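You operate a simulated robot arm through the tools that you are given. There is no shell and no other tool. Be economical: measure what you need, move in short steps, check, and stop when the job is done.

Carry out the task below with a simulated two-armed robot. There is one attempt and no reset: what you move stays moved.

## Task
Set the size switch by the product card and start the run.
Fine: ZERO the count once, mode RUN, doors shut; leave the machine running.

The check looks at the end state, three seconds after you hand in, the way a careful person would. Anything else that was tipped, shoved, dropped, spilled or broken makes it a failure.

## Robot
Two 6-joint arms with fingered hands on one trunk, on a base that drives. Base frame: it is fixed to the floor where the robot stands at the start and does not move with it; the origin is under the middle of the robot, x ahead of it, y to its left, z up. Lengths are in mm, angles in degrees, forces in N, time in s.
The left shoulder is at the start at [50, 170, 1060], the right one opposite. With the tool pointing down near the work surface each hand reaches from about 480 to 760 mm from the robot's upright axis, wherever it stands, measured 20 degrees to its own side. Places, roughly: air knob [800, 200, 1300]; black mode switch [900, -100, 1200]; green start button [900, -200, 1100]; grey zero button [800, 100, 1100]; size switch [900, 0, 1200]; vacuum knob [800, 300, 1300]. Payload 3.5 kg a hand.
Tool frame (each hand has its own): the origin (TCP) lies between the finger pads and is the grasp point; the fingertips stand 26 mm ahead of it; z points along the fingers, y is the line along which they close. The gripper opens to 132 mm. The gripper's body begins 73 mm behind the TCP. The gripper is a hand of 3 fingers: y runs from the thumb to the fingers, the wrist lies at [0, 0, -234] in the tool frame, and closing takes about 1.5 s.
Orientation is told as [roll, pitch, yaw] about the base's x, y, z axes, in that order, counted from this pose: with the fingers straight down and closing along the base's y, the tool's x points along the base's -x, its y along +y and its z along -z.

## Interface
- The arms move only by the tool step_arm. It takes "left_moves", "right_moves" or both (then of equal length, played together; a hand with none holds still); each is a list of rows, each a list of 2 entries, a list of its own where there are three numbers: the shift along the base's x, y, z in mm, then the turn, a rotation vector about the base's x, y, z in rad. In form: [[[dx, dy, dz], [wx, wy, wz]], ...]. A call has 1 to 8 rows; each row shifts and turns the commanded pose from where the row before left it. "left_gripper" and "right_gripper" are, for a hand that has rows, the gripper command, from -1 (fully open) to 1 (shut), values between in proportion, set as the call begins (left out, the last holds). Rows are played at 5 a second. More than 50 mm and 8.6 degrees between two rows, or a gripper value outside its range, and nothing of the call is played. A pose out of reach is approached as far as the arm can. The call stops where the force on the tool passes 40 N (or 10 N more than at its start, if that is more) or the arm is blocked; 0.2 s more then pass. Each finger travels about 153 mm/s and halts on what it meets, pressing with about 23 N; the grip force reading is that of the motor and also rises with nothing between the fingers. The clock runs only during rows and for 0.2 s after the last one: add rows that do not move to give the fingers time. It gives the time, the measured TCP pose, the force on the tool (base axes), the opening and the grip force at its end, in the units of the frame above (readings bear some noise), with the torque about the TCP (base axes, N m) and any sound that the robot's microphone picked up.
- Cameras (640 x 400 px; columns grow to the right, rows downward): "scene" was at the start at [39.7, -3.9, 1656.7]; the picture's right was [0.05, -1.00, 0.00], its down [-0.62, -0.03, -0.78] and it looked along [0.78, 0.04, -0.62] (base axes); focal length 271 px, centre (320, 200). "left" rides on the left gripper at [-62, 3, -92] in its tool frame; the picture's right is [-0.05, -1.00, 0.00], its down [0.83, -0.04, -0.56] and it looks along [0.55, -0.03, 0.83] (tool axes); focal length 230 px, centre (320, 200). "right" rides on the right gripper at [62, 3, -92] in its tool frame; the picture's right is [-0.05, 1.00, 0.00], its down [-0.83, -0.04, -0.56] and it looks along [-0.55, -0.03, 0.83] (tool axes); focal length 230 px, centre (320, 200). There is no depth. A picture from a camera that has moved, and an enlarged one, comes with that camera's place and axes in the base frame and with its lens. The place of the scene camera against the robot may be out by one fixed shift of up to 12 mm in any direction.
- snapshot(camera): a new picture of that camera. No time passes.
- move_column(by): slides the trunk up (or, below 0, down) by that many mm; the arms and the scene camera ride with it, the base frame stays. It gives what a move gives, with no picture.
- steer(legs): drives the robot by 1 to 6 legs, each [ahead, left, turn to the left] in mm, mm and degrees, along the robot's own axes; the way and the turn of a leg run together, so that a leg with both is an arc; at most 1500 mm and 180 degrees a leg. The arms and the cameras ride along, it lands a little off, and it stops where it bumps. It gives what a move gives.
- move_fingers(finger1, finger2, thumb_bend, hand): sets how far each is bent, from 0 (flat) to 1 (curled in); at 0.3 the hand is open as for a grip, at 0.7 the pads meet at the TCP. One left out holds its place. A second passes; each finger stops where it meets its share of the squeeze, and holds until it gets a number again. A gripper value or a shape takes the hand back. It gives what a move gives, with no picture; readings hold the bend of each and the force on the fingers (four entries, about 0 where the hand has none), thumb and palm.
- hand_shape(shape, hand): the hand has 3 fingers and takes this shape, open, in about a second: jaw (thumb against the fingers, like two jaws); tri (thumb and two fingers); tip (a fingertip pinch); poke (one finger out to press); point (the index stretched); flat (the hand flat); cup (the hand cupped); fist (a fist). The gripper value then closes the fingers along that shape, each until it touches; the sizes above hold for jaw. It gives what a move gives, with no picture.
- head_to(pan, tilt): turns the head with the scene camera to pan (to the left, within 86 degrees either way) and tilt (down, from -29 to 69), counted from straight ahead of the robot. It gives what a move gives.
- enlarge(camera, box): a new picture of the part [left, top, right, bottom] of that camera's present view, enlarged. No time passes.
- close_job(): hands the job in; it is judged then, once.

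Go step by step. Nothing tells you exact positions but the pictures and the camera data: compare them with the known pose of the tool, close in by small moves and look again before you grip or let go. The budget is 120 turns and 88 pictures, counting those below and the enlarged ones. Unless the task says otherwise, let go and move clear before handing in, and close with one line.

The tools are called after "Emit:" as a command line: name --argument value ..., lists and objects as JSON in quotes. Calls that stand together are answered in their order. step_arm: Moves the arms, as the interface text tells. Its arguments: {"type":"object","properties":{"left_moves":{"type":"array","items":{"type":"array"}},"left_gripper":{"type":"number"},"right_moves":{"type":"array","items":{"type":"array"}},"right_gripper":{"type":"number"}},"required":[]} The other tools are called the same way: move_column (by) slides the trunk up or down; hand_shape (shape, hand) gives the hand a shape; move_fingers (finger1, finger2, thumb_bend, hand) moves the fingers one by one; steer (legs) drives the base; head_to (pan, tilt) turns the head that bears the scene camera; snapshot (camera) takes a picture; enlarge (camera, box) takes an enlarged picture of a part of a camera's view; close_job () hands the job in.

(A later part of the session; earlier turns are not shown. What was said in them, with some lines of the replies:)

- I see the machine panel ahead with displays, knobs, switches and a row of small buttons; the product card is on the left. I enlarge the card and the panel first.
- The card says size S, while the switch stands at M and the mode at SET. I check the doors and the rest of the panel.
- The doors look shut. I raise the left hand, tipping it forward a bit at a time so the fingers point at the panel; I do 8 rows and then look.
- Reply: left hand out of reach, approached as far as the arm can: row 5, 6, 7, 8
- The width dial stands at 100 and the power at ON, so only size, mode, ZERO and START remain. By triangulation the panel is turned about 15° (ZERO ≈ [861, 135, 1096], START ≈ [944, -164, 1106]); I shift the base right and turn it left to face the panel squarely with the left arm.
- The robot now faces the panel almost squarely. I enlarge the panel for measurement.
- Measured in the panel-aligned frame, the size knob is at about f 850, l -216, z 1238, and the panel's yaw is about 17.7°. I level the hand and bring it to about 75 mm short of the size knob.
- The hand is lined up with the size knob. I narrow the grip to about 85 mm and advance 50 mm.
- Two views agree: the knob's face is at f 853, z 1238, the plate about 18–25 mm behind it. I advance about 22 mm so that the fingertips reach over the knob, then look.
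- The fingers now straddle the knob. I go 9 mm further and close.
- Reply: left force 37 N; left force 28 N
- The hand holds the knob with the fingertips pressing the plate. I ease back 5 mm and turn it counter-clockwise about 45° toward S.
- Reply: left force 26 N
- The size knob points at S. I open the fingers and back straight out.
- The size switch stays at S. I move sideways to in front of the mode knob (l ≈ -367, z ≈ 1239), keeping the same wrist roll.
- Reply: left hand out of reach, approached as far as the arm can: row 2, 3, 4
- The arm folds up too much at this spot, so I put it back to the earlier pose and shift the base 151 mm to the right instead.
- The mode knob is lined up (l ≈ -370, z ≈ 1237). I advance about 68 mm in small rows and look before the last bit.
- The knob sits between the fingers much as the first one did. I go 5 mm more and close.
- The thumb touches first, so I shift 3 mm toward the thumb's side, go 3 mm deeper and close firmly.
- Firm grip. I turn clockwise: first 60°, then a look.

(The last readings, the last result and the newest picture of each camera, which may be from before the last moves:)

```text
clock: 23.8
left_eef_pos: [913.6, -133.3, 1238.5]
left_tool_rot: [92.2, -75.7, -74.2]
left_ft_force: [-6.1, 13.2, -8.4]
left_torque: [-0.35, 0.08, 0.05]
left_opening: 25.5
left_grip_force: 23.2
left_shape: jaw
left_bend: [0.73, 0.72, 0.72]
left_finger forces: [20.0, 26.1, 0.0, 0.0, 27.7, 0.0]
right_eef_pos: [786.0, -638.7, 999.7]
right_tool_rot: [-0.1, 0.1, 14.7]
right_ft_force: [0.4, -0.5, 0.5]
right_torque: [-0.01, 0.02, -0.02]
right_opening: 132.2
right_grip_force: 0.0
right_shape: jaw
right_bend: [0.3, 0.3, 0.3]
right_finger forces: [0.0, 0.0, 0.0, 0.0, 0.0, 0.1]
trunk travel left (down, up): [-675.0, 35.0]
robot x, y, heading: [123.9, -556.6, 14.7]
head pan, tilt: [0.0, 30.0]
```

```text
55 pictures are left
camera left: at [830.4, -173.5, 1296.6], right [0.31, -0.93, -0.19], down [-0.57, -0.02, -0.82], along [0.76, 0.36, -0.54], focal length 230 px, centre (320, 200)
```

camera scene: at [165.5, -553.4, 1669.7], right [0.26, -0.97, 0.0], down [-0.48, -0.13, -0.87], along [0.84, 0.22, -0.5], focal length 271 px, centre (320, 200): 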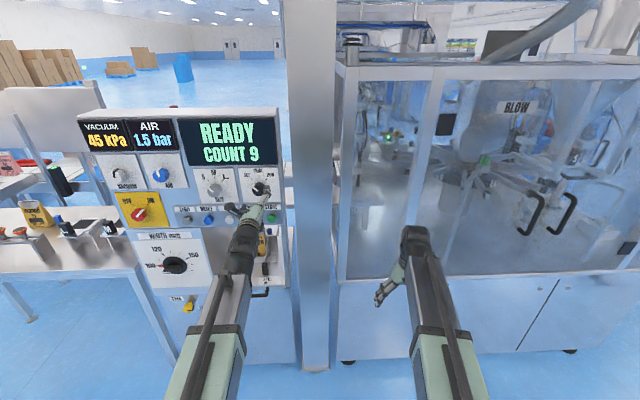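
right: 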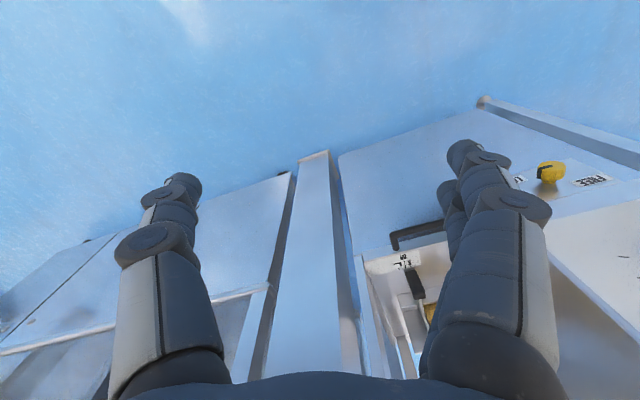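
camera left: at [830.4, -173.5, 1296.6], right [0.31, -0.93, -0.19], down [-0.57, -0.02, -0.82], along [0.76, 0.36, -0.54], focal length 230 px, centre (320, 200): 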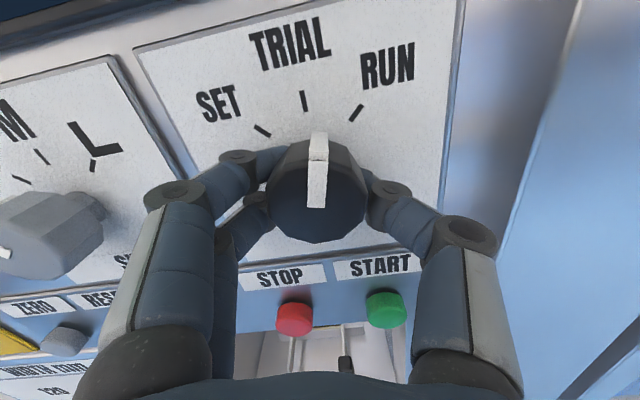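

The knob follows and is between TRIAL and RUN. I turn the remaining ~32°.

Emit:
step_arm --left_moves '[[[0, 0, 0], [0.133, 0.0433, 0]], [[0, 0, 0], [0.133, 0.0433, 0]], [[0, 0, 0], [0.133, 0.0433, 0]], [[0, 0, 0], [0.133, 0.0433, 0]]]'

Emit:
snapshot --camera "left"

Emit:
snapshot --camera "scene"

```text
clock: 24.8
left_eef_pos: [913.6, -130.3, 1239.2]
left_tool_rot: [90.8, -43.8, -72.6]
left_ft_force: [-5.5, 23.9, -3.3]
left_torque: [-0.51, -0.16, 0.3]
left_opening: 25.7
left_grip_force: 23.1
left_shape: jaw
left_bend: [0.73, 0.72, 0.72]
left_finger forces: [23.8, 33.0, 0.0, 0.0, 23.2, 0.1]
right_eef_pos: [786.4, -637.7, 1000.7]
right_tool_rot: [-0.2, -0.1, 14.8]
right_ft_force: [0.3, -0.9, 0.1]
right_torque: [0.0, 0.01, 0.01]
right_opening: 131.8
right_grip_force: 0.0
right_shape: jaw
right_bend: [0.3, 0.3, 0.3]
right_finger forces: [0.0, 0.0, 0.1, 0.0, 0.0, 0.0]
trunk travel left (down, up): [-675.0, 35.0]
robot x, y, heading: [119.6, -557.2, 15.0]
head pan, tilt: [0.0, 30.0]
```

```text
54 pictures are left
camera left: at [838.8, -199.2, 1281.5], right [0.23, -0.69, -0.69], down [-0.7, 0.37, -0.61], along [0.68, 0.62, -0.4], focal length 230 px, centre (320, 200)
```

left: 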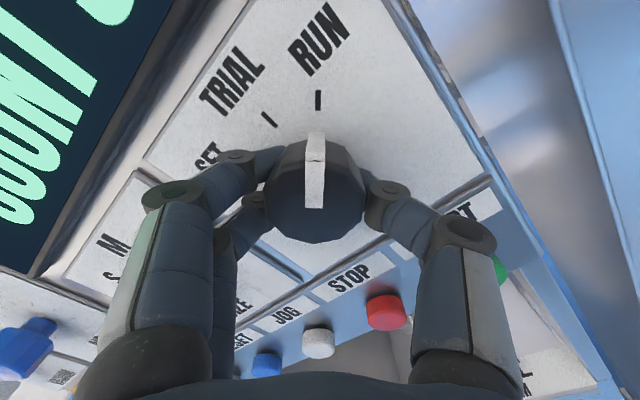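

```text
53 pictures are left
camera scene: at [164.3, -546.9, 1669.7], right [0.26, -0.97, 0.0], down [-0.48, -0.13, -0.87], along [0.84, 0.22, -0.5], focal length 271 px, centre (320, 200)
```

scene: 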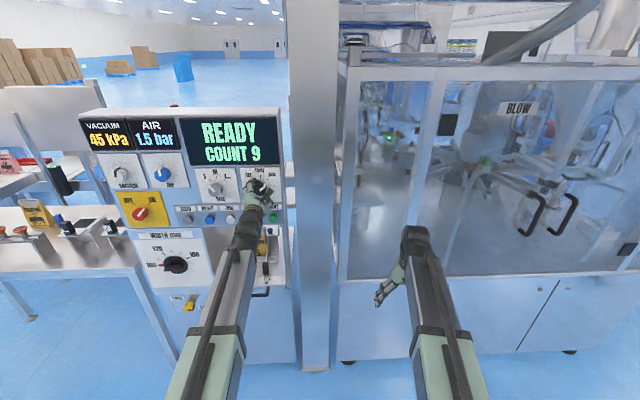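

The mode points at RUN. I release, back straight out, and roll the hand back level at a safe standoff.

Emit:
step_arm --left_moves '[[[0, 0, 0], [0, 0, 0]], [[0, 0, 0], [0, 0, 0]], [[0, 0, 0], [0, 0, 0]], [[-24, -7.5, 0], [0, 0, 0]], [[-24, -7.5, 0], [0, 0, 0]], [[-24, -7.5, 0], [0, 0, 0]], [[-24, -7.5, 0], [0, 0, 0]]]' --left_gripper -0.3

Emit:
step_arm --left_moves '[[[0, 0, 0], [-0.1236, -0.0402, 0]], [[0, 0, 0], [-0.1236, -0.0402, 0]], [[0, 0, 0], [-0.1236, -0.0402, 0]], [[0, 0, 0], [-0.1236, -0.0402, 0]], [[0, 0, 0], [-0.1236, -0.0402, 0]], [[0, 0, 0], [-0.1236, -0.0402, 0]]]'

Emit:
hand_shape --hand "left" --shape "poke"

Emit:
snapshot --camera "left"

Emit:
snapshot --camera "scene"

```text
clock: 26.4
left_eef_pos: [816.9, -168.6, 1239.4]
left_tool_rot: [90.8, -43.7, -72.9]
left_ft_force: [-0.6, 0.5, 0.4]
left_torque: [-0.01, 0.01, 0.04]
left_opening: 85.4
left_grip_force: 0.0
left_shape: jaw
left_bend: [0.7, 0.7, 0.68]
left_finger forces: [0.0, 0.0, 0.0, 0.0, 0.0, 0.1]
right_eef_pos: [785.9, -641.7, 1000.1]
right_tool_rot: [0.0, 0.0, 14.8]
right_ft_force: [-0.6, -0.7, 0.1]
right_torque: [0.01, -0.02, 0.0]
right_opening: 132.0
right_grip_force: 0.1
right_shape: jaw
right_bend: [0.3, 0.3, 0.3]
right_finger forces: [0.0, 0.1, 0.0, 0.1, 0.1, 0.1]
trunk travel left (down, up): [-675.0, 35.0]
robot x, y, heading: [121.6, -556.8, 14.8]
head pan, tilt: [0.0, 30.0]
```

```text
clock: 27.8
left_eef_pos: [818.3, -166.6, 1240.4]
left_tool_rot: [112.3, -88.3, -93.9]
left_ft_force: [0.6, -0.7, -0.9]
left_torque: [0.0, -0.03, 0.03]
left_opening: 85.6
left_grip_force: 0.1
left_shape: jaw
left_bend: [0.7, 0.7, 0.68]
left_finger forces: [0.1, 0.1, 0.0, 0.1, 0.0, 0.1]
right_eef_pos: [786.1, -640.6, 1000.4]
right_tool_rot: [0.0, 0.0, 14.8]
right_ft_force: [-0.5, -0.1, 0.6]
right_torque: [0.02, 0.01, 0.02]
right_opening: 132.0
right_grip_force: 0.0
right_shape: jaw
right_bend: [0.3, 0.3, 0.3]
right_finger forces: [0.0, 0.0, 0.0, 0.0, 0.0, 0.0]
trunk travel left (down, up): [-675.0, 35.0]
robot x, y, heading: [123.2, -553.9, 14.6]
head pan, tilt: [0.0, 30.0]
```

```text
clock: 28.7
left_eef_pos: [819.4, -167.7, 1240.1]
left_tool_rot: [110.8, -88.2, -92.6]
left_ft_force: [0.2, 0.8, 0.0]
left_torque: [0.02, 0.01, -0.01]
left_opening: 0.1
left_grip_force: 0.0
left_shape: poke
left_bend: [1.0, 1.0, 0.45]
left_finger forces: [0.0, 0.0, 0.0, 0.0, 0.0, 0.0]
right_eef_pos: [785.3, -640.6, 999.5]
right_tool_rot: [-0.1, 0.1, 14.8]
right_ft_force: [0.4, -0.4, 1.2]
right_torque: [0.0, 0.0, 0.0]
right_opening: 132.2
right_grip_force: 0.0
right_shape: jaw
right_bend: [0.3, 0.3, 0.3]
right_finger forces: [0.0, 0.1, 0.0, 0.0, 0.0, 0.0]
trunk travel left (down, up): [-675.0, 35.0]
robot x, y, heading: [120.8, -557.0, 14.6]
head pan, tilt: [0.0, 30.0]
```

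```text
52 pictures are left
camera left: at [730.8, -194.9, 1298.9], right [0.31, -0.95, 0.02], down [-0.51, -0.19, -0.84], along [0.8, 0.25, -0.55], focal length 230 px, centre (320, 200)
```

left: 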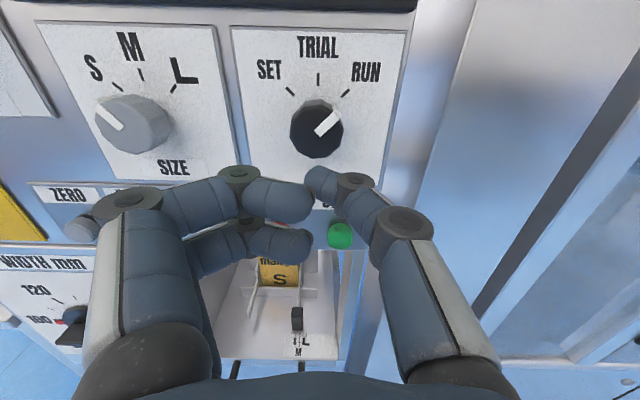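

```text
51 pictures are left
camera scene: at [164.9, -551.3, 1669.7], right [0.26, -0.97, 0.0], down [-0.48, -0.13, -0.87], along [0.84, 0.22, -0.5], focal length 271 px, centre (320, 200)
```

scene: 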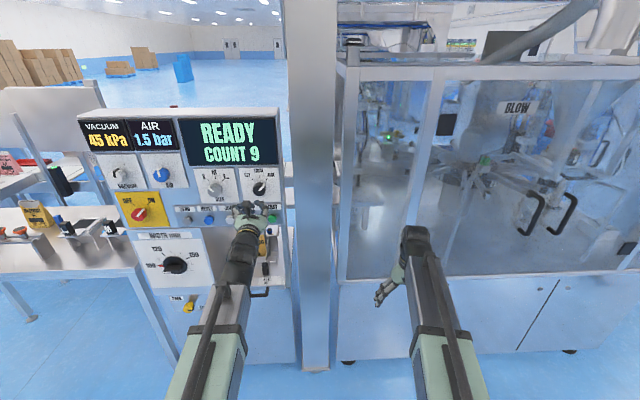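

Size S and mode RUN are confirmed. The poke shape isn't clear-cut; I try "point".

Emit:
hand_shape --hand "left" --shape "point"

Emit:
snapshot --camera "left"

```text
clock: 29.6
left_eef_pos: [818.9, -168.0, 1239.7]
left_tool_rot: [110.6, -88.2, -92.3]
left_ft_force: [-0.4, 0.9, 0.7]
left_torque: [0.01, -0.03, 0.01]
left_opening: 0.0
left_grip_force: 0.0
left_shape: point
left_bend: [0.24, 1.0, 0.48]
left_finger forces: [0.1, 0.1, 0.1, 0.1, 0.0, 0.1]
right_eef_pos: [785.9, -641.3, 1000.0]
right_tool_rot: [0.0, 0.0, 14.8]
right_ft_force: [0.8, -1.2, -0.2]
right_torque: [-0.01, 0.01, 0.01]
right_opening: 132.1
right_grip_force: 0.0
right_shape: jaw
right_bend: [0.3, 0.3, 0.3]
right_finger forces: [0.0, 0.0, 0.0, 0.1, 0.0, 0.0]
trunk travel left (down, up): [-675.0, 35.0]
robot x, y, heading: [123.3, -559.1, 14.8]
head pan, tilt: [0.0, 30.0]
```

```text
50 pictures are left
camera left: at [730.8, -194.9, 1298.9], right [0.31, -0.95, 0.02], down [-0.51, -0.19, -0.84], along [0.8, 0.25, -0.55], focal length 230 px, centre (320, 200)
```

left: 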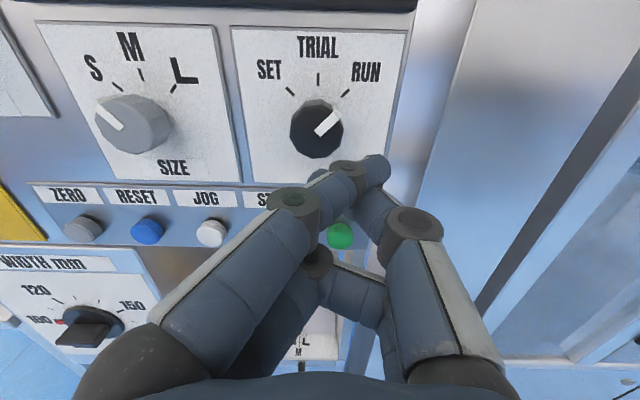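

Poke (thumb straight along the tool axis) was the better shape: its tip lies on the axis about 26 mm ahead of the TCP. I switch back to it, lower the hand to button height well clear of the panel, and drive left to face ZERO first.

Emit:
hand_shape --hand "left" --shape "poke"

Emit:
step_arm --left_moves '[[[0, 0, -34], [0, 0, 0]], [[0, 0, -34], [0, 0, 0]], [[0, 0, -34], [0, 0, 0]], [[0, 0, -34], [0, 0, 0]]]'

Emit:
steer --legs '[[0, 292, 0]]'

Emit:
snapshot --camera "left"

Emit:
snapshot --camera "scene"

```text
clock: 30.5
left_eef_pos: [818.6, -167.5, 1239.7]
left_tool_rot: [110.7, -88.3, -92.4]
left_ft_force: [-0.1, 0.2, 1.0]
left_torque: [-0.04, -0.01, -0.01]
left_opening: 0.0
left_grip_force: 0.0
left_shape: poke
left_bend: [0.96, 1.0, 1.0]
left_finger forces: [0.1, 0.0, 0.0, 0.0, 0.0, 0.0]
right_eef_pos: [786.0, -639.9, 1000.2]
right_tool_rot: [0.0, -0.1, 14.8]
right_ft_force: [-0.3, 0.1, -0.1]
right_torque: [-0.02, -0.03, -0.03]
right_opening: 131.9
right_grip_force: 0.0
right_shape: jaw
right_bend: [0.3, 0.3, 0.3]
right_finger forces: [0.1, 0.0, 0.0, 0.0, 0.0, 0.0]
trunk travel left (down, up): [-675.0, 35.0]
robot x, y, heading: [120.7, -552.6, 14.8]
head pan, tilt: [0.0, 30.0]
```

```text
clock: 31.5
left_eef_pos: [818.5, -159.9, 1162.5]
left_tool_rot: [36.0, -87.2, -18.2]
left_ft_force: [0.1, 0.3, 0.3]
left_torque: [-0.02, -0.02, 0.01]
left_opening: 0.0
left_grip_force: 0.0
left_shape: poke
left_bend: [0.97, 1.0, 1.0]
left_finger forces: [0.0, 0.1, 0.1, 0.0, 0.0, 0.0]
left hand out of reach, approached as far as the arm can: row 2, 3, 4
right_eef_pos: [786.4, -641.5, 1000.0]
right_tool_rot: [-0.1, 0.0, 14.8]
right_ft_force: [-0.9, 0.2, 0.3]
right_torque: [0.0, 0.0, -0.01]
right_opening: 131.9
right_grip_force: 0.0
right_shape: jaw
right_bend: [0.3, 0.3, 0.3]
right_finger forces: [0.0, 0.0, 0.0, 0.1, 0.0, 0.0]
trunk travel left (down, up): [-675.0, 35.0]
robot x, y, heading: [123.8, -558.8, 14.7]
head pan, tilt: [0.0, 30.0]
```

```text
clock: 33.6
left_eef_pos: [741.8, 128.9, 1160.7]
left_tool_rot: [35.0, -87.4, -17.1]
left_ft_force: [0.8, 0.5, 0.3]
left_torque: [0.02, 0.01, -0.03]
left_opening: 0.0
left_grip_force: 0.1
left_shape: poke
left_bend: [0.97, 1.0, 1.0]
left_finger forces: [0.0, 0.0, 0.0, 0.1, 0.1, 0.0]
right_eef_pos: [710.6, -353.6, 999.9]
right_tool_rot: [0.0, 0.0, 15.0]
right_ft_force: [0.1, 0.4, -0.6]
right_torque: [-0.03, 0.01, -0.01]
right_opening: 131.9
right_grip_force: 0.1
right_shape: jaw
right_bend: [0.3, 0.3, 0.3]
right_finger forces: [0.0, 0.0, 0.0, 0.0, 0.0, 0.0]
trunk travel left (down, up): [-675.0, 35.0]
robot x, y, heading: [49.6, -268.7, 15.1]
head pan, tilt: [0.0, 30.0]
```

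```text
49 pictures are left
camera left: at [656.6, 102.1, 1225.4], right [0.31, -0.95, 0.02], down [-0.55, -0.2, -0.81], along [0.77, 0.24, -0.59], focal length 230 px, centre (320, 200)
```

left: 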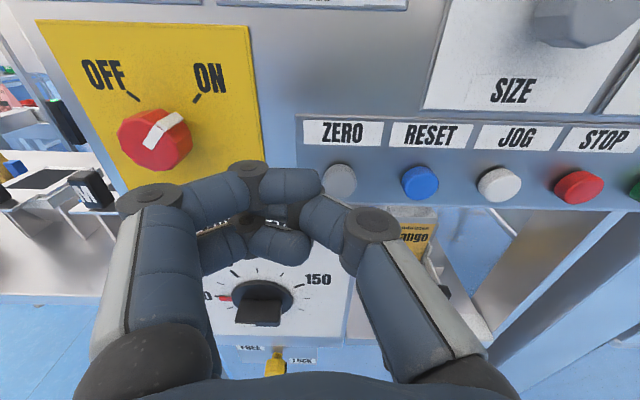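

```text
48 pictures are left
camera scene: at [88.6, -264.5, 1669.7], right [0.26, -0.97, 0.0], down [-0.48, -0.13, -0.87], along [0.84, 0.22, -0.5], focal length 271 px, centre (320, 200)
```

scene: 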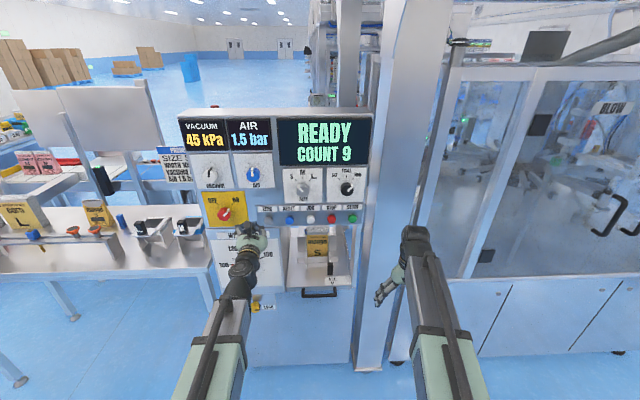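

The hand stopped at z 1162 because the arm folds too far, so I'll back the base off 70 mm. I also set the index alone forward, with the other two curled.

Emit:
steer --legs '[[-70, 0, 0]]'

Emit:
move_fingers --hand "left" --finger1 0.6 --finger2 1 --thumb_bend 1

Emit:
snapshot --camera "left"

```text
clock: 34.6
left_eef_pos: [671.8, 108.8, 1163.4]
left_tool_rot: [37.2, -87.3, -19.2]
left_ft_force: [0.2, 0.1, -0.1]
left_torque: [-0.03, -0.02, 0.01]
left_opening: 0.0
left_grip_force: 0.1
left_shape: poke
left_bend: [0.97, 1.0, 1.0]
left_finger forces: [0.0, 0.0, 0.1, 0.0, 0.0, 0.0]
right_eef_pos: [641.0, -371.8, 1000.7]
right_tool_rot: [0.0, -0.1, 15.1]
right_ft_force: [0.0, 0.3, 0.2]
right_torque: [-0.04, -0.03, -0.03]
right_opening: 132.1
right_grip_force: 0.1
right_shape: jaw
right_bend: [0.3, 0.3, 0.3]
right_finger forces: [0.0, 0.0, 0.0, 0.1, 0.0, 0.1]
trunk travel left (down, up): [-675.0, 35.0]
robot x, y, heading: [-23.2, -288.6, 15.1]
head pan, tilt: [0.0, 30.0]
```

```text
clock: 35.6
left_eef_pos: [674.4, 108.7, 1161.2]
left_tool_rot: [36.1, -87.2, -18.1]
left_ft_force: [-0.2, -0.2, -0.7]
left_torque: [0.0, 0.01, -0.03]
left_opening: 6.2
left_grip_force: 0.0
left_shape: fingers
left_bend: [0.8, 1.0, 0.85]
left_finger forces: [0.1, 0.1, 0.0, 0.0, 0.0, 0.0]
right_eef_pos: [641.0, -372.3, 999.6]
right_tool_rot: [0.0, -0.1, 15.0]
right_ft_force: [-0.2, 0.3, -0.1]
right_torque: [0.0, -0.02, 0.01]
right_opening: 132.1
right_grip_force: 0.0
right_shape: jaw
right_bend: [0.3, 0.3, 0.3]
right_finger forces: [0.0, 0.0, 0.0, 0.0, 0.0, 0.0]
trunk travel left (down, up): [-675.0, 35.0]
robot x, y, heading: [-21.1, -289.3, 15.0]
head pan, tilt: [0.0, 30.0]
```

```text
47 pictures are left
camera left: at [588.9, 82.4, 1225.5], right [0.31, -0.95, 0.02], down [-0.55, -0.2, -0.81], along [0.77, 0.24, -0.59], focal length 230 px, centre (320, 200)
```

left: 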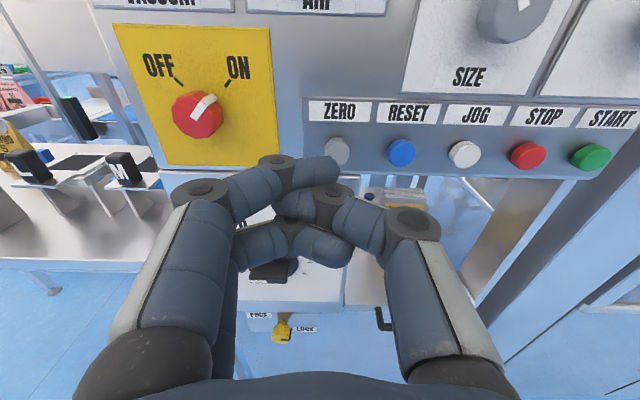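

The index is the upper finger but still bent; I straighten it more.

Emit:
move_fingers --hand "left" --finger1 0.25 --finger2 1 --thumb_bend 1

Emit:
snapshot --camera "left"

```text
clock: 36.6
left_eef_pos: [674.9, 108.5, 1163.0]
left_tool_rot: [36.3, -87.3, -18.1]
left_ft_force: [-0.4, 0.0, 0.2]
left_torque: [0.01, -0.03, 0.03]
left_opening: 53.5
left_grip_force: 0.0
left_shape: fingers
left_bend: [0.25, 1.0, 0.88]
left_finger forces: [0.0, 0.0, 0.1, 0.1, 0.0, 0.0]
right_eef_pos: [642.7, -371.4, 999.6]
right_tool_rot: [0.0, 0.0, 15.0]
right_ft_force: [0.3, -0.5, -1.1]
right_torque: [0.03, 0.0, 0.01]
right_opening: 131.9
right_grip_force: 0.0
right_shape: jaw
right_bend: [0.3, 0.3, 0.3]
right_finger forces: [0.0, 0.0, 0.1, 0.0, 0.1, 0.1]
trunk travel left (down, up): [-675.0, 35.0]
robot x, y, heading: [-21.5, -287.6, 15.0]
head pan, tilt: [0.0, 30.0]
```

```text
46 pictures are left
camera left: at [588.8, 82.4, 1225.6], right [0.31, -0.95, 0.02], down [-0.55, -0.2, -0.81], along [0.77, 0.24, -0.59], focal length 230 px, centre (320, 200)
```

left: 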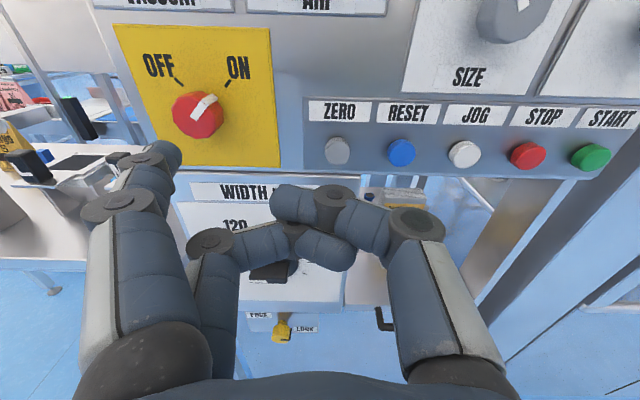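

The index is now alone and straight, its tip about 80 mm to the left of the TCP. I bring it to about 40 mm in front of ZERO (≈[849, 142, 1106]), yawing the hand slightly right so the index leads.

Emit:
step_arm --left_moves '[[[24.7, -12.3, -13.6], [0.003, -0.009, -0.03]], [[24.7, -12.3, -13.6], [0.003, -0.009, -0.03]], [[24.7, -12.3, -13.6], [0.003, -0.009, -0.03]], [[24.7, -12.3, -13.6], [0.003, -0.009, -0.03]], [[24.7, -12.3, -13.6], [0.003, -0.009, -0.03]]]'

Emit:
snapshot --camera "left"

Emit:
enlarge --camera "scene" --box '[180, 100, 400, 238]'

```text
clock: 37.8
left_eef_pos: [784.1, 52.1, 1104.2]
left_tool_rot: [105.8, -88.0, -96.3]
left_ft_force: [0.6, 0.7, 0.2]
left_torque: [-0.01, 0.01, 0.01]
left_opening: 53.6
left_grip_force: 0.0
left_shape: fingers
left_bend: [0.25, 1.0, 0.88]
left_finger forces: [0.1, 0.1, 0.1, 0.1, 0.0, 0.1]
left hand out of reach, approached as far as the arm can: row 1, 2
right_eef_pos: [642.6, -371.8, 1000.1]
right_tool_rot: [0.0, 0.0, 15.0]
right_ft_force: [-0.4, -0.5, -0.3]
right_torque: [0.01, 0.0, 0.04]
right_opening: 131.9
right_grip_force: 0.0
right_shape: jaw
right_bend: [0.3, 0.3, 0.3]
right_finger forces: [0.1, 0.0, 0.1, 0.1, 0.0, 0.0]
trunk travel left (down, up): [-675.0, 35.0]
robot x, y, heading: [-20.6, -289.0, 14.7]
head pan, tilt: [0.0, 30.0]
```

```text
45 pictures are left
camera left: at [692.3, 37.8, 1163.9], right [0.16, -0.99, 0.02], down [-0.54, -0.11, -0.84], along [0.83, 0.13, -0.55], focal length 230 px, centre (320, 200)
```

left: 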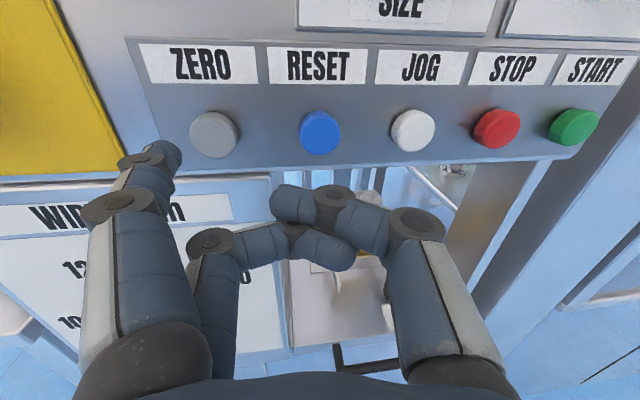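

```text
2.90 times, centred on (290, 169) of scene
camera zoom: at [21.1, -284.4, 1669.7], right [0.26, -0.97, 0.0], down [-0.48, -0.13, -0.87], along [0.84, 0.22, -0.5], focal length 785 px, centre (407, 290)
```

zoom: 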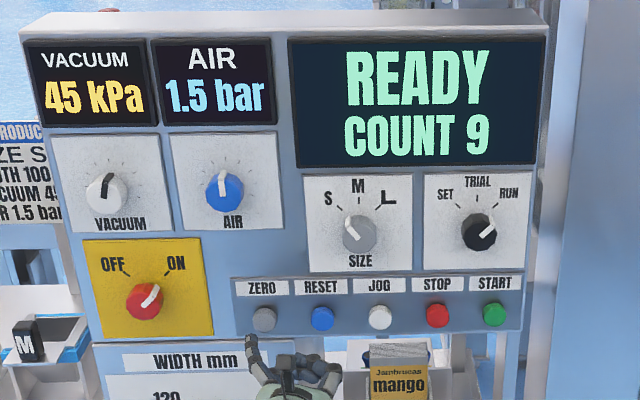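

The index tip is about 55 mm short of ZERO, slightly high and right of the line. I go 38 mm forward with a small correction and look again.

Emit:
step_arm --left_moves '[[[19, 3, -3], [0, 0, 0]], [[19, 3, -3], [0, 0, 0]]]'

Emit:
snapshot --camera "left"

Emit:
enlarge --camera "scene" --box '[220, 180, 330, 249]'

```text
clock: 38.4
left_eef_pos: [822.1, 59.1, 1098.3]
left_tool_rot: [104.5, -88.0, -95.0]
left_ft_force: [-0.4, 0.5, -0.3]
left_torque: [0.03, 0.0, -0.01]
left_opening: 53.6
left_grip_force: 0.1
left_shape: fingers
left_bend: [0.25, 1.0, 0.88]
left_finger forces: [0.0, 0.1, 0.0, 0.0, 0.0, 0.0]
right_eef_pos: [642.0, -371.9, 1001.1]
right_tool_rot: [0.1, 0.0, 14.9]
right_ft_force: [-0.2, -0.1, -1.0]
right_torque: [0.01, 0.0, 0.01]
right_opening: 132.0
right_grip_force: 0.1
right_shape: jaw
right_bend: [0.3, 0.3, 0.3]
right_finger forces: [0.1, 0.1, 0.1, 0.0, 0.1, 0.0]
trunk travel left (down, up): [-675.0, 35.0]
robot x, y, heading: [-22.3, -287.3, 15.0]
head pan, tilt: [0.0, 30.0]
```

```text
43 pictures are left
camera left: at [730.2, 45.0, 1158.5], right [0.16, -0.99, 0.02], down [-0.54, -0.11, -0.84], along [0.83, 0.13, -0.55], focal length 230 px, centre (320, 200)
```

left: 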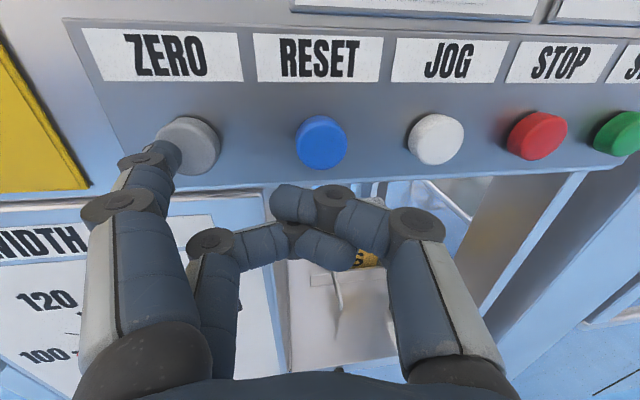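

```text
5.80 times, centred on (275, 214) of scene
camera zoom: at [20.8, -284.3, 1669.7], right [0.26, -0.97, 0.0], down [-0.48, -0.13, -0.87], along [0.84, 0.22, -0.5], focal length 1570 px, centre (581, 116)
```

zoom: 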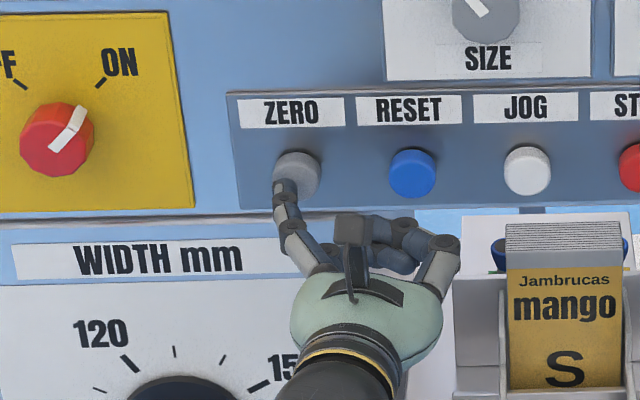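

The tip is about 15 mm from the ZERO face and 4–7 mm left of its centre. I press forward in small rows and watch the force.

Emit:
step_arm --left_moves '[[[5.5, -2, 0], [0, 0, 0]], [[5.5, -1, 0], [0, 0, 0]], [[5.5, 0, 0], [0, 0, 0]]]'

Emit:
snapshot --camera "left"

Emit:
enlarge --camera "scene" --box '[200, 100, 400, 240]'

```text
clock: 39.2
left_eef_pos: [836.7, 54.6, 1099.0]
left_tool_rot: [104.7, -88.2, -95.0]
left_ft_force: [-2.8, 0.0, 0.0]
left_torque: [0.0, -0.05, 0.27]
left_opening: 55.6
left_grip_force: 1.7
left_shape: fingers
left_bend: [0.23, 1.0, 0.88]
left_finger forces: [3.5, 0.0, 0.0, 0.1, 0.1, 0.0]
right_eef_pos: [642.9, -372.1, 999.5]
right_tool_rot: [-0.1, 0.0, 15.0]
right_ft_force: [0.3, 0.6, 1.0]
right_torque: [0.01, 0.02, -0.02]
right_opening: 131.8
right_grip_force: 0.0
right_shape: jaw
right_bend: [0.3, 0.3, 0.3]
right_finger forces: [0.1, 0.0, 0.0, 0.1, 0.1, 0.0]
trunk travel left (down, up): [-675.0, 35.0]
robot x, y, heading: [-18.8, -290.5, 15.0]
head pan, tilt: [0.0, 30.0]
heard: click
```

```text
41 pictures are left
camera left: at [746.0, 41.2, 1158.6], right [0.16, -0.99, 0.02], down [-0.54, -0.11, -0.84], along [0.83, 0.13, -0.55], focal length 230 px, centre (320, 200)
```

left: 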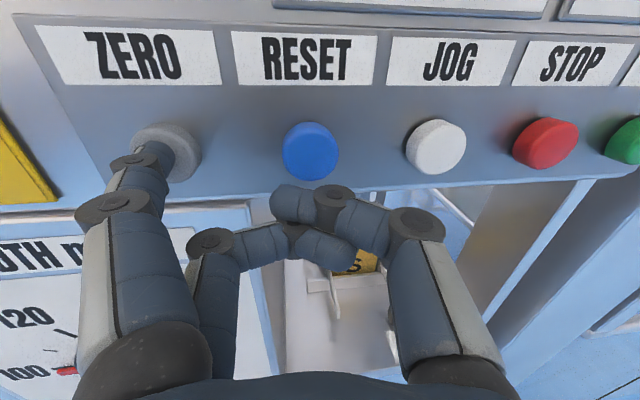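

```text
2.86 times, centred on (300, 170) of scene
camera zoom: at [20.2, -284.5, 1669.7], right [0.26, -0.97, 0.0], down [-0.48, -0.13, -0.87], along [0.84, 0.22, -0.5], focal length 774 px, centre (377, 286)
```

zoom: 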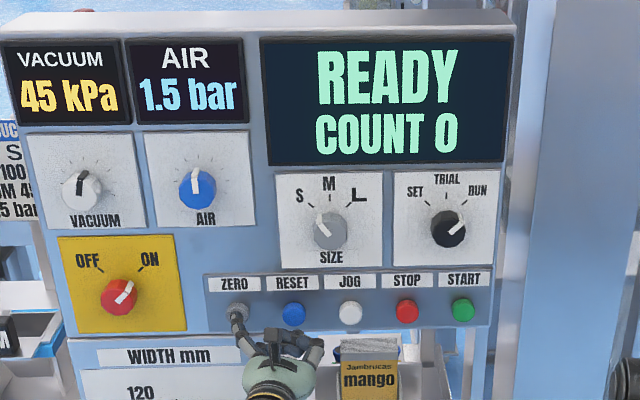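

A click was heard and the count reads 0. I back off 40 mm and drive right to START.

Emit:
step_arm --left_moves '[[[-19, -6, 0], [0, 0, 0]], [[-19, -6, 0], [0, 0, 0]], [[-10, -3, 0], [0, 0, 0]]]'

Emit:
steer --legs '[[10, -316, 0]]'

Emit:
snapshot --camera "left"

Emit:
enlarge --camera "scene" --box '[120, 100, 340, 240]'

```text
clock: 40.0
left_eef_pos: [789.0, 41.1, 1098.7]
left_tool_rot: [105.3, -88.1, -95.9]
left_ft_force: [-0.6, 0.2, 0.8]
left_torque: [-0.01, -0.02, -0.01]
left_opening: 54.1
left_grip_force: 0.0
left_shape: fingers
left_bend: [0.25, 1.0, 0.88]
left_finger forces: [0.0, 0.1, 0.0, 0.0, 0.1, 0.1]
right_eef_pos: [643.9, -372.6, 999.6]
right_tool_rot: [-0.1, 0.0, 14.9]
right_ft_force: [-0.7, -1.0, 0.0]
right_torque: [-0.02, 0.01, 0.0]
right_opening: 131.6
right_grip_force: 0.0
right_shape: jaw
right_bend: [0.3, 0.3, 0.3]
right_finger forces: [0.0, 0.0, 0.0, 0.0, 0.0, 0.1]
trunk travel left (down, up): [-675.0, 35.0]
robot x, y, heading: [-21.7, -286.6, 15.2]
head pan, tilt: [0.0, 30.0]
```

```text
clock: 42.1
left_eef_pos: [881.2, -262.9, 1097.7]
left_tool_rot: [104.2, -88.0, -94.9]
left_ft_force: [-0.1, 0.3, 0.3]
left_torque: [0.0, 0.02, 0.0]
left_opening: 54.1
left_grip_force: 0.0
left_shape: fingers
left_bend: [0.25, 1.0, 0.88]
left_finger forces: [0.0, 0.1, 0.0, 0.0, 0.0, 0.0]
right_eef_pos: [733.0, -675.9, 1000.8]
right_tool_rot: [-0.1, 0.1, 14.9]
right_ft_force: [0.0, -0.2, 0.4]
right_torque: [0.03, 0.02, 0.01]
right_opening: 132.0
right_grip_force: 0.1
right_shape: jaw
right_bend: [0.3, 0.3, 0.3]
right_finger forces: [0.0, 0.0, 0.0, 0.0, 0.1, 0.0]
trunk travel left (down, up): [-675.0, 35.0]
robot x, y, heading: [68.2, -594.4, 14.8]
head pan, tilt: [0.0, 30.0]
```

```text
39 pictures are left
camera left: at [789.6, -277.3, 1157.6], right [0.16, -0.99, 0.02], down [-0.54, -0.11, -0.84], along [0.83, 0.13, -0.55], focal length 230 px, centre (320, 200)
```

left: 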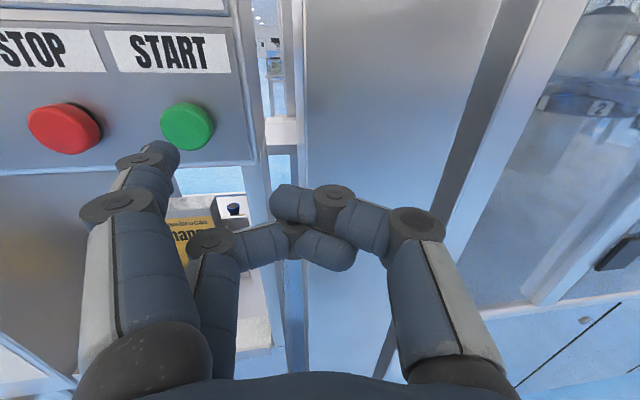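

```text
2.86 times, centred on (230, 170) of scene
camera zoom: at [112.2, -588.6, 1669.7], right [0.26, -0.97, 0.0], down [-0.48, -0.13, -0.87], along [0.84, 0.22, -0.5], focal length 774 px, centre (577, 286)
```

zoom: 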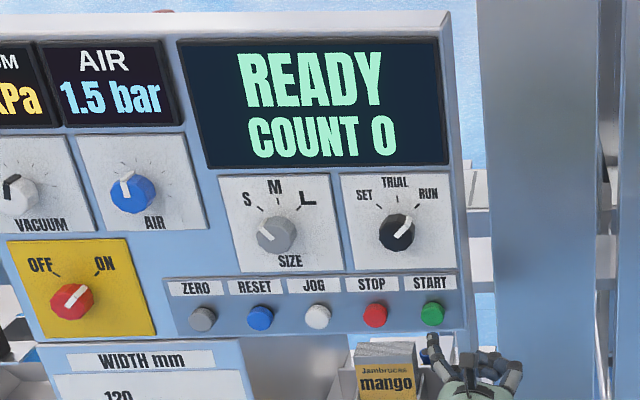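

START is ahead of the fingertip at a similar offset. I approach 36 mm along the panel normal and look.

Emit:
step_arm --left_moves '[[[18, 7, 0], [0, 0, 0]], [[18, 7, 0], [0, 0, 0]]]'

Emit:
snapshot --camera "left"

Emit:
enlarge --camera "scene" --box '[210, 180, 320, 249]'

```text
clock: 42.7
left_eef_pos: [916.5, -248.7, 1097.9]
left_tool_rot: [104.7, -88.1, -95.3]
left_ft_force: [-0.4, -0.3, -0.2]
left_torque: [-0.02, -0.01, 0.03]
left_opening: 54.2
left_grip_force: 0.0
left_shape: fingers
left_bend: [0.25, 1.0, 0.88]
left_finger forces: [0.0, 0.0, 0.1, 0.0, 0.0, 0.0]
right_eef_pos: [733.4, -675.4, 1000.4]
right_tool_rot: [-0.1, -0.1, 14.9]
right_ft_force: [0.4, 0.0, -0.2]
right_torque: [-0.02, -0.01, -0.03]
right_opening: 132.0
right_grip_force: 0.1
right_shape: jaw
right_bend: [0.3, 0.3, 0.3]
right_finger forces: [0.0, 0.0, 0.0, 0.0, 0.0, 0.0]
trunk travel left (down, up): [-675.0, 35.0]
robot x, y, heading: [65.5, -593.1, 15.0]
head pan, tilt: [0.0, 30.0]
```

```text
37 pictures are left
camera left: at [825.3, -262.4, 1156.8], right [0.16, -0.99, 0.02], down [-0.54, -0.11, -0.84], along [0.83, 0.13, -0.55], focal length 230 px, centre (320, 200)
```

left: 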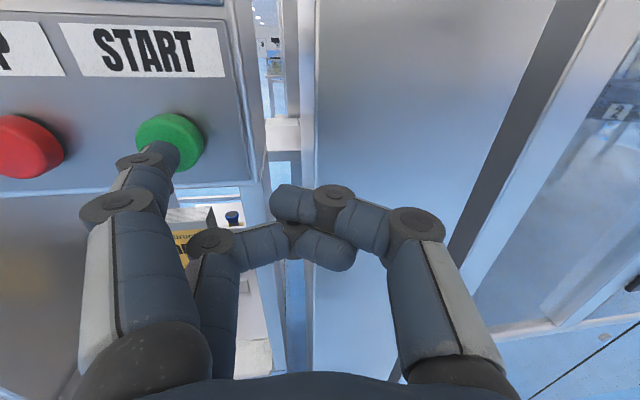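

```text
5.80 times, centred on (265, 214) of scene
camera zoom: at [111.9, -586.9, 1669.7], right [0.26, -0.97, 0.0], down [-0.48, -0.13, -0.87], along [0.84, 0.22, -0.5], focal length 1570 px, centre (639, 116)
```

zoom: 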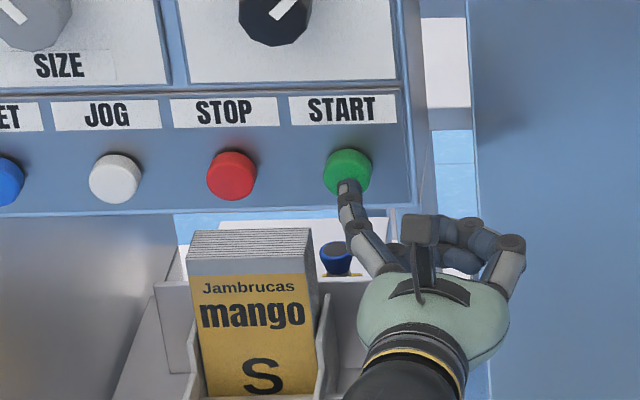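

The tip is centred on START. I press along the normal in small rows.

Emit:
step_arm --left_moves '[[[5.5, 2.5, 0], [0, 0, 0]], [[5.5, 2.5, 0], [0, 0, 0]], [[4, 1.5, 0], [0, 0, 0]]]'

Emit:
snapshot --camera "left"

Emit:
enlarge --camera "scene" --box '[120, 100, 340, 240]'

```text
clock: 43.5
left_eef_pos: [931.9, -243.0, 1098.6]
left_tool_rot: [104.5, -88.2, -95.1]
left_ft_force: [-3.2, -1.8, -1.3]
left_torque: [0.01, 0.01, 0.33]
left_opening: 54.6
left_grip_force: 2.0
left_shape: fingers
left_bend: [0.25, 1.0, 0.88]
left_finger forces: [4.1, 0.0, 0.1, 0.1, 0.0, 0.1]
right_eef_pos: [733.2, -676.1, 1000.2]
right_tool_rot: [0.0, -0.1, 14.9]
right_ft_force: [-0.9, 0.0, -0.2]
right_torque: [-0.01, 0.0, 0.02]
right_opening: 131.9
right_grip_force: 0.0
right_shape: jaw
right_bend: [0.3, 0.3, 0.3]
right_finger forces: [0.0, 0.0, 0.0, 0.0, 0.0, 0.0]
trunk travel left (down, up): [-675.0, 35.0]
robot x, y, heading: [67.2, -592.3, 15.0]
head pan, tilt: [0.0, 30.0]
heard: click
```

```text
35 pictures are left
camera left: at [839.6, -256.3, 1158.2], right [0.16, -0.99, 0.02], down [-0.54, -0.11, -0.84], along [0.83, 0.13, -0.55], focal length 230 px, centre (320, 200)
```

left: 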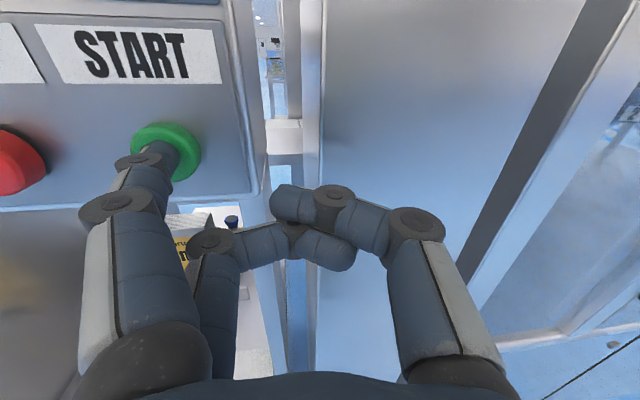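

```text
2.86 times, centred on (230, 170) of scene
camera zoom: at [111.3, -587.5, 1669.7], right [0.26, -0.97, 0.0], down [-0.48, -0.13, -0.87], along [0.84, 0.22, -0.5], focal length 774 px, centre (577, 286)
```

zoom: 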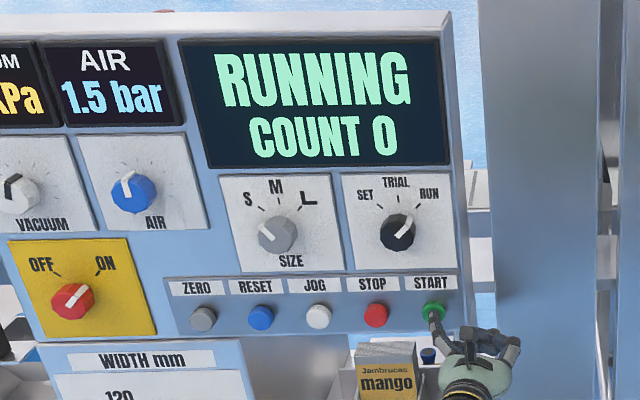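

The display reads RUNNING. I back the hand clear and check again.

Emit:
step_arm --left_moves '[[[-19, -6, 0], [0, 0, 0]], [[-19, -6, 0], [0, 0, 0]], [[-19, -6, 0], [0, 0, 0]], [[0, 0, 0], [0, 0, 0]]]'

Emit:
steer --legs '[[-120, 0, 0]]'

Emit:
snapshot --camera "scene"

Emit:
enlarge --camera "scene" --box '[120, 100, 340, 240]'

```text
clock: 44.5
left_eef_pos: [874.6, -260.6, 1099.9]
left_tool_rot: [104.9, -88.0, -95.5]
left_ft_force: [0.2, 0.6, 0.3]
left_torque: [-0.01, 0.0, -0.01]
left_opening: 53.8
left_grip_force: 0.0
left_shape: fingers
left_bend: [0.25, 1.0, 0.88]
left_finger forces: [0.0, 0.1, 0.0, 0.0, 0.0, 0.0]
right_eef_pos: [734.3, -674.9, 1000.2]
right_tool_rot: [0.1, 0.1, 14.9]
right_ft_force: [0.2, 0.0, -0.5]
right_torque: [0.06, -0.01, 0.04]
right_opening: 131.8
right_grip_force: 0.0
right_shape: jaw
right_bend: [0.3, 0.3, 0.3]
right_finger forces: [0.0, 0.1, 0.0, 0.0, 0.1, 0.1]
trunk travel left (down, up): [-675.0, 35.0]
robot x, y, heading: [74.4, -595.5, 14.9]
head pan, tilt: [0.0, 30.0]
```

```text
clock: 45.7
left_eef_pos: [757.4, -290.8, 1100.9]
left_tool_rot: [107.8, -88.1, -98.3]
left_ft_force: [-0.1, -0.4, 1.1]
left_torque: [-0.01, 0.02, 0.03]
left_opening: 53.8
left_grip_force: 0.0
left_shape: fingers
left_bend: [0.25, 1.0, 0.88]
left_finger forces: [0.0, 0.0, 0.1, 0.0, 0.1, 0.0]
right_eef_pos: [617.0, -707.3, 1001.0]
right_tool_rot: [0.0, 0.0, 14.9]
right_ft_force: [-0.1, -0.7, 0.3]
right_torque: [0.0, -0.05, -0.03]
right_opening: 131.8
right_grip_force: 0.1
right_shape: jaw
right_bend: [0.3, 0.3, 0.3]
right_finger forces: [0.0, 0.0, 0.0, 0.1, 0.0, 0.0]
trunk travel left (down, up): [-675.0, 35.0]
robot x, y, heading: [-43.7, -623.7, 14.9]
head pan, tilt: [0.0, 30.0]
```

```text
33 pictures are left
camera scene: at [-6.6, -618.7, 1669.8], right [0.26, -0.97, 0.0], down [-0.48, -0.13, -0.87], along [0.84, 0.22, -0.5], focal length 271 px, centre (320, 200)
```

scene: 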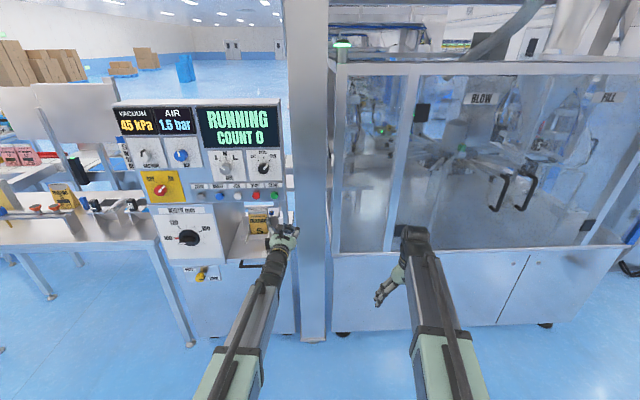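

```text
2.86 times, centred on (230, 170) of scene
camera zoom: at [-6.6, -618.7, 1669.8], right [0.26, -0.97, 0.0], down [-0.48, -0.13, -0.87], along [0.84, 0.22, -0.5], focal length 774 px, centre (577, 286)
```

zoom: 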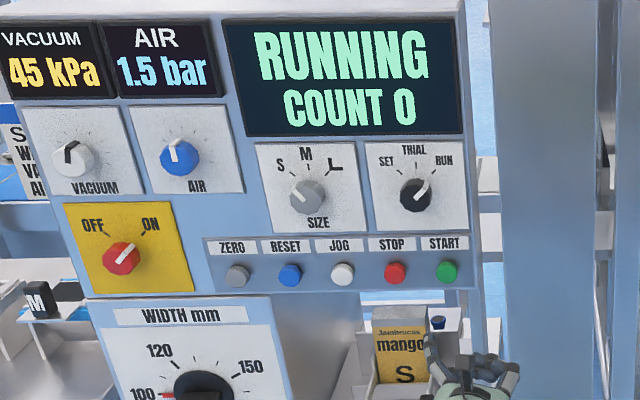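

The machine runs with a green lamp, size S and mode RUN. I wait a little to make sure it keeps running.

Emit:
step_arm --left_moves '[[[0, 0, 0], [0, 0, 0]], [[0, 0, 0], [0, 0, 0]], [[0, 0, 0], [0, 0, 0]], [[0, 0, 0], [0, 0, 0]], [[0, 0, 0], [0, 0, 0]], [[0, 0, 0], [0, 0, 0]], [[0, 0, 0], [0, 0, 0]], [[0, 0, 0], [0, 0, 0]]]'

Emit:
step_arm --left_moves '[[[0, 0, 0], [0, 0, 0]], [[0, 0, 0], [0, 0, 0]], [[0, 0, 0], [0, 0, 0]], [[0, 0, 0], [0, 0, 0]], [[0, 0, 0], [0, 0, 0]], [[0, 0, 0], [0, 0, 0]], [[0, 0, 0], [0, 0, 0]], [[0, 0, 0], [0, 0, 0]]]'

Emit:
snapshot --camera "scene"

```text
clock: 47.5
left_eef_pos: [758.9, -291.2, 1097.9]
left_tool_rot: [105.1, -88.1, -95.5]
left_ft_force: [-0.2, 0.7, 1.1]
left_torque: [-0.02, 0.02, 0.01]
left_opening: 54.2
left_grip_force: 0.0
left_shape: fingers
left_bend: [0.25, 1.0, 0.88]
left_finger forces: [0.1, 0.0, 0.0, 0.0, 0.0, 0.0]
right_eef_pos: [616.9, -706.5, 1000.1]
right_tool_rot: [0.0, -0.1, 14.9]
right_ft_force: [-0.6, 0.6, -0.4]
right_torque: [0.02, -0.04, -0.02]
right_opening: 131.8
right_grip_force: 0.0
right_shape: jaw
right_bend: [0.3, 0.3, 0.3]
right_finger forces: [0.0, 0.0, 0.0, 0.0, 0.1, 0.0]
trunk travel left (down, up): [-675.0, 35.0]
robot x, y, heading: [-46.3, -623.6, 14.6]
head pan, tilt: [0.0, 30.0]
```

```text
clock: 49.3
left_eef_pos: [759.0, -290.0, 1099.6]
left_tool_rot: [105.1, -88.1, -95.5]
left_ft_force: [-0.3, -0.3, 0.7]
left_torque: [0.01, 0.01, 0.0]
left_opening: 53.9
left_grip_force: 0.1
left_shape: fingers
left_bend: [0.25, 1.0, 0.88]
left_finger forces: [0.0, 0.1, 0.1, 0.1, 0.0, 0.0]
right_eef_pos: [616.8, -707.1, 999.4]
right_tool_rot: [0.0, 0.1, 14.8]
right_ft_force: [0.1, 1.0, 0.9]
right_torque: [-0.01, 0.02, 0.01]
right_opening: 131.9
right_grip_force: 0.0
right_shape: jaw
right_bend: [0.3, 0.3, 0.3]
right_finger forces: [0.0, 0.1, 0.0, 0.1, 0.1, 0.1]
trunk travel left (down, up): [-675.0, 35.0]
robot x, y, heading: [-49.3, -622.8, 14.7]
head pan, tilt: [0.0, 30.0]
```

```text
31 pictures are left
camera scene: at [-4.1, -618.0, 1669.7], right [0.26, -0.97, 0.0], down [-0.48, -0.13, -0.87], along [0.84, 0.22, -0.5], focal length 271 px, centre (320, 200)
```

scene: 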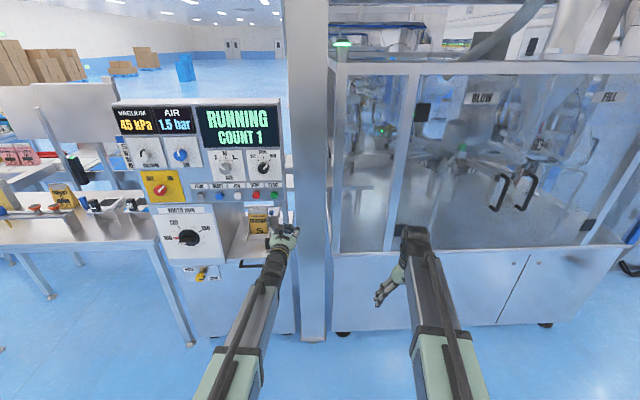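

The display still reads RUNNING and the count has gone up to 1. The hands are clear, so I hand in.

Emit:
close_job

```text
The job is handed in.
```

The machine is running: I set the size switch to S as on the product card and the mode to RUN, pressed ZERO once, and pressed START with the doors shut. The display read RUNNING and the count had reached 1 just before I handed in.
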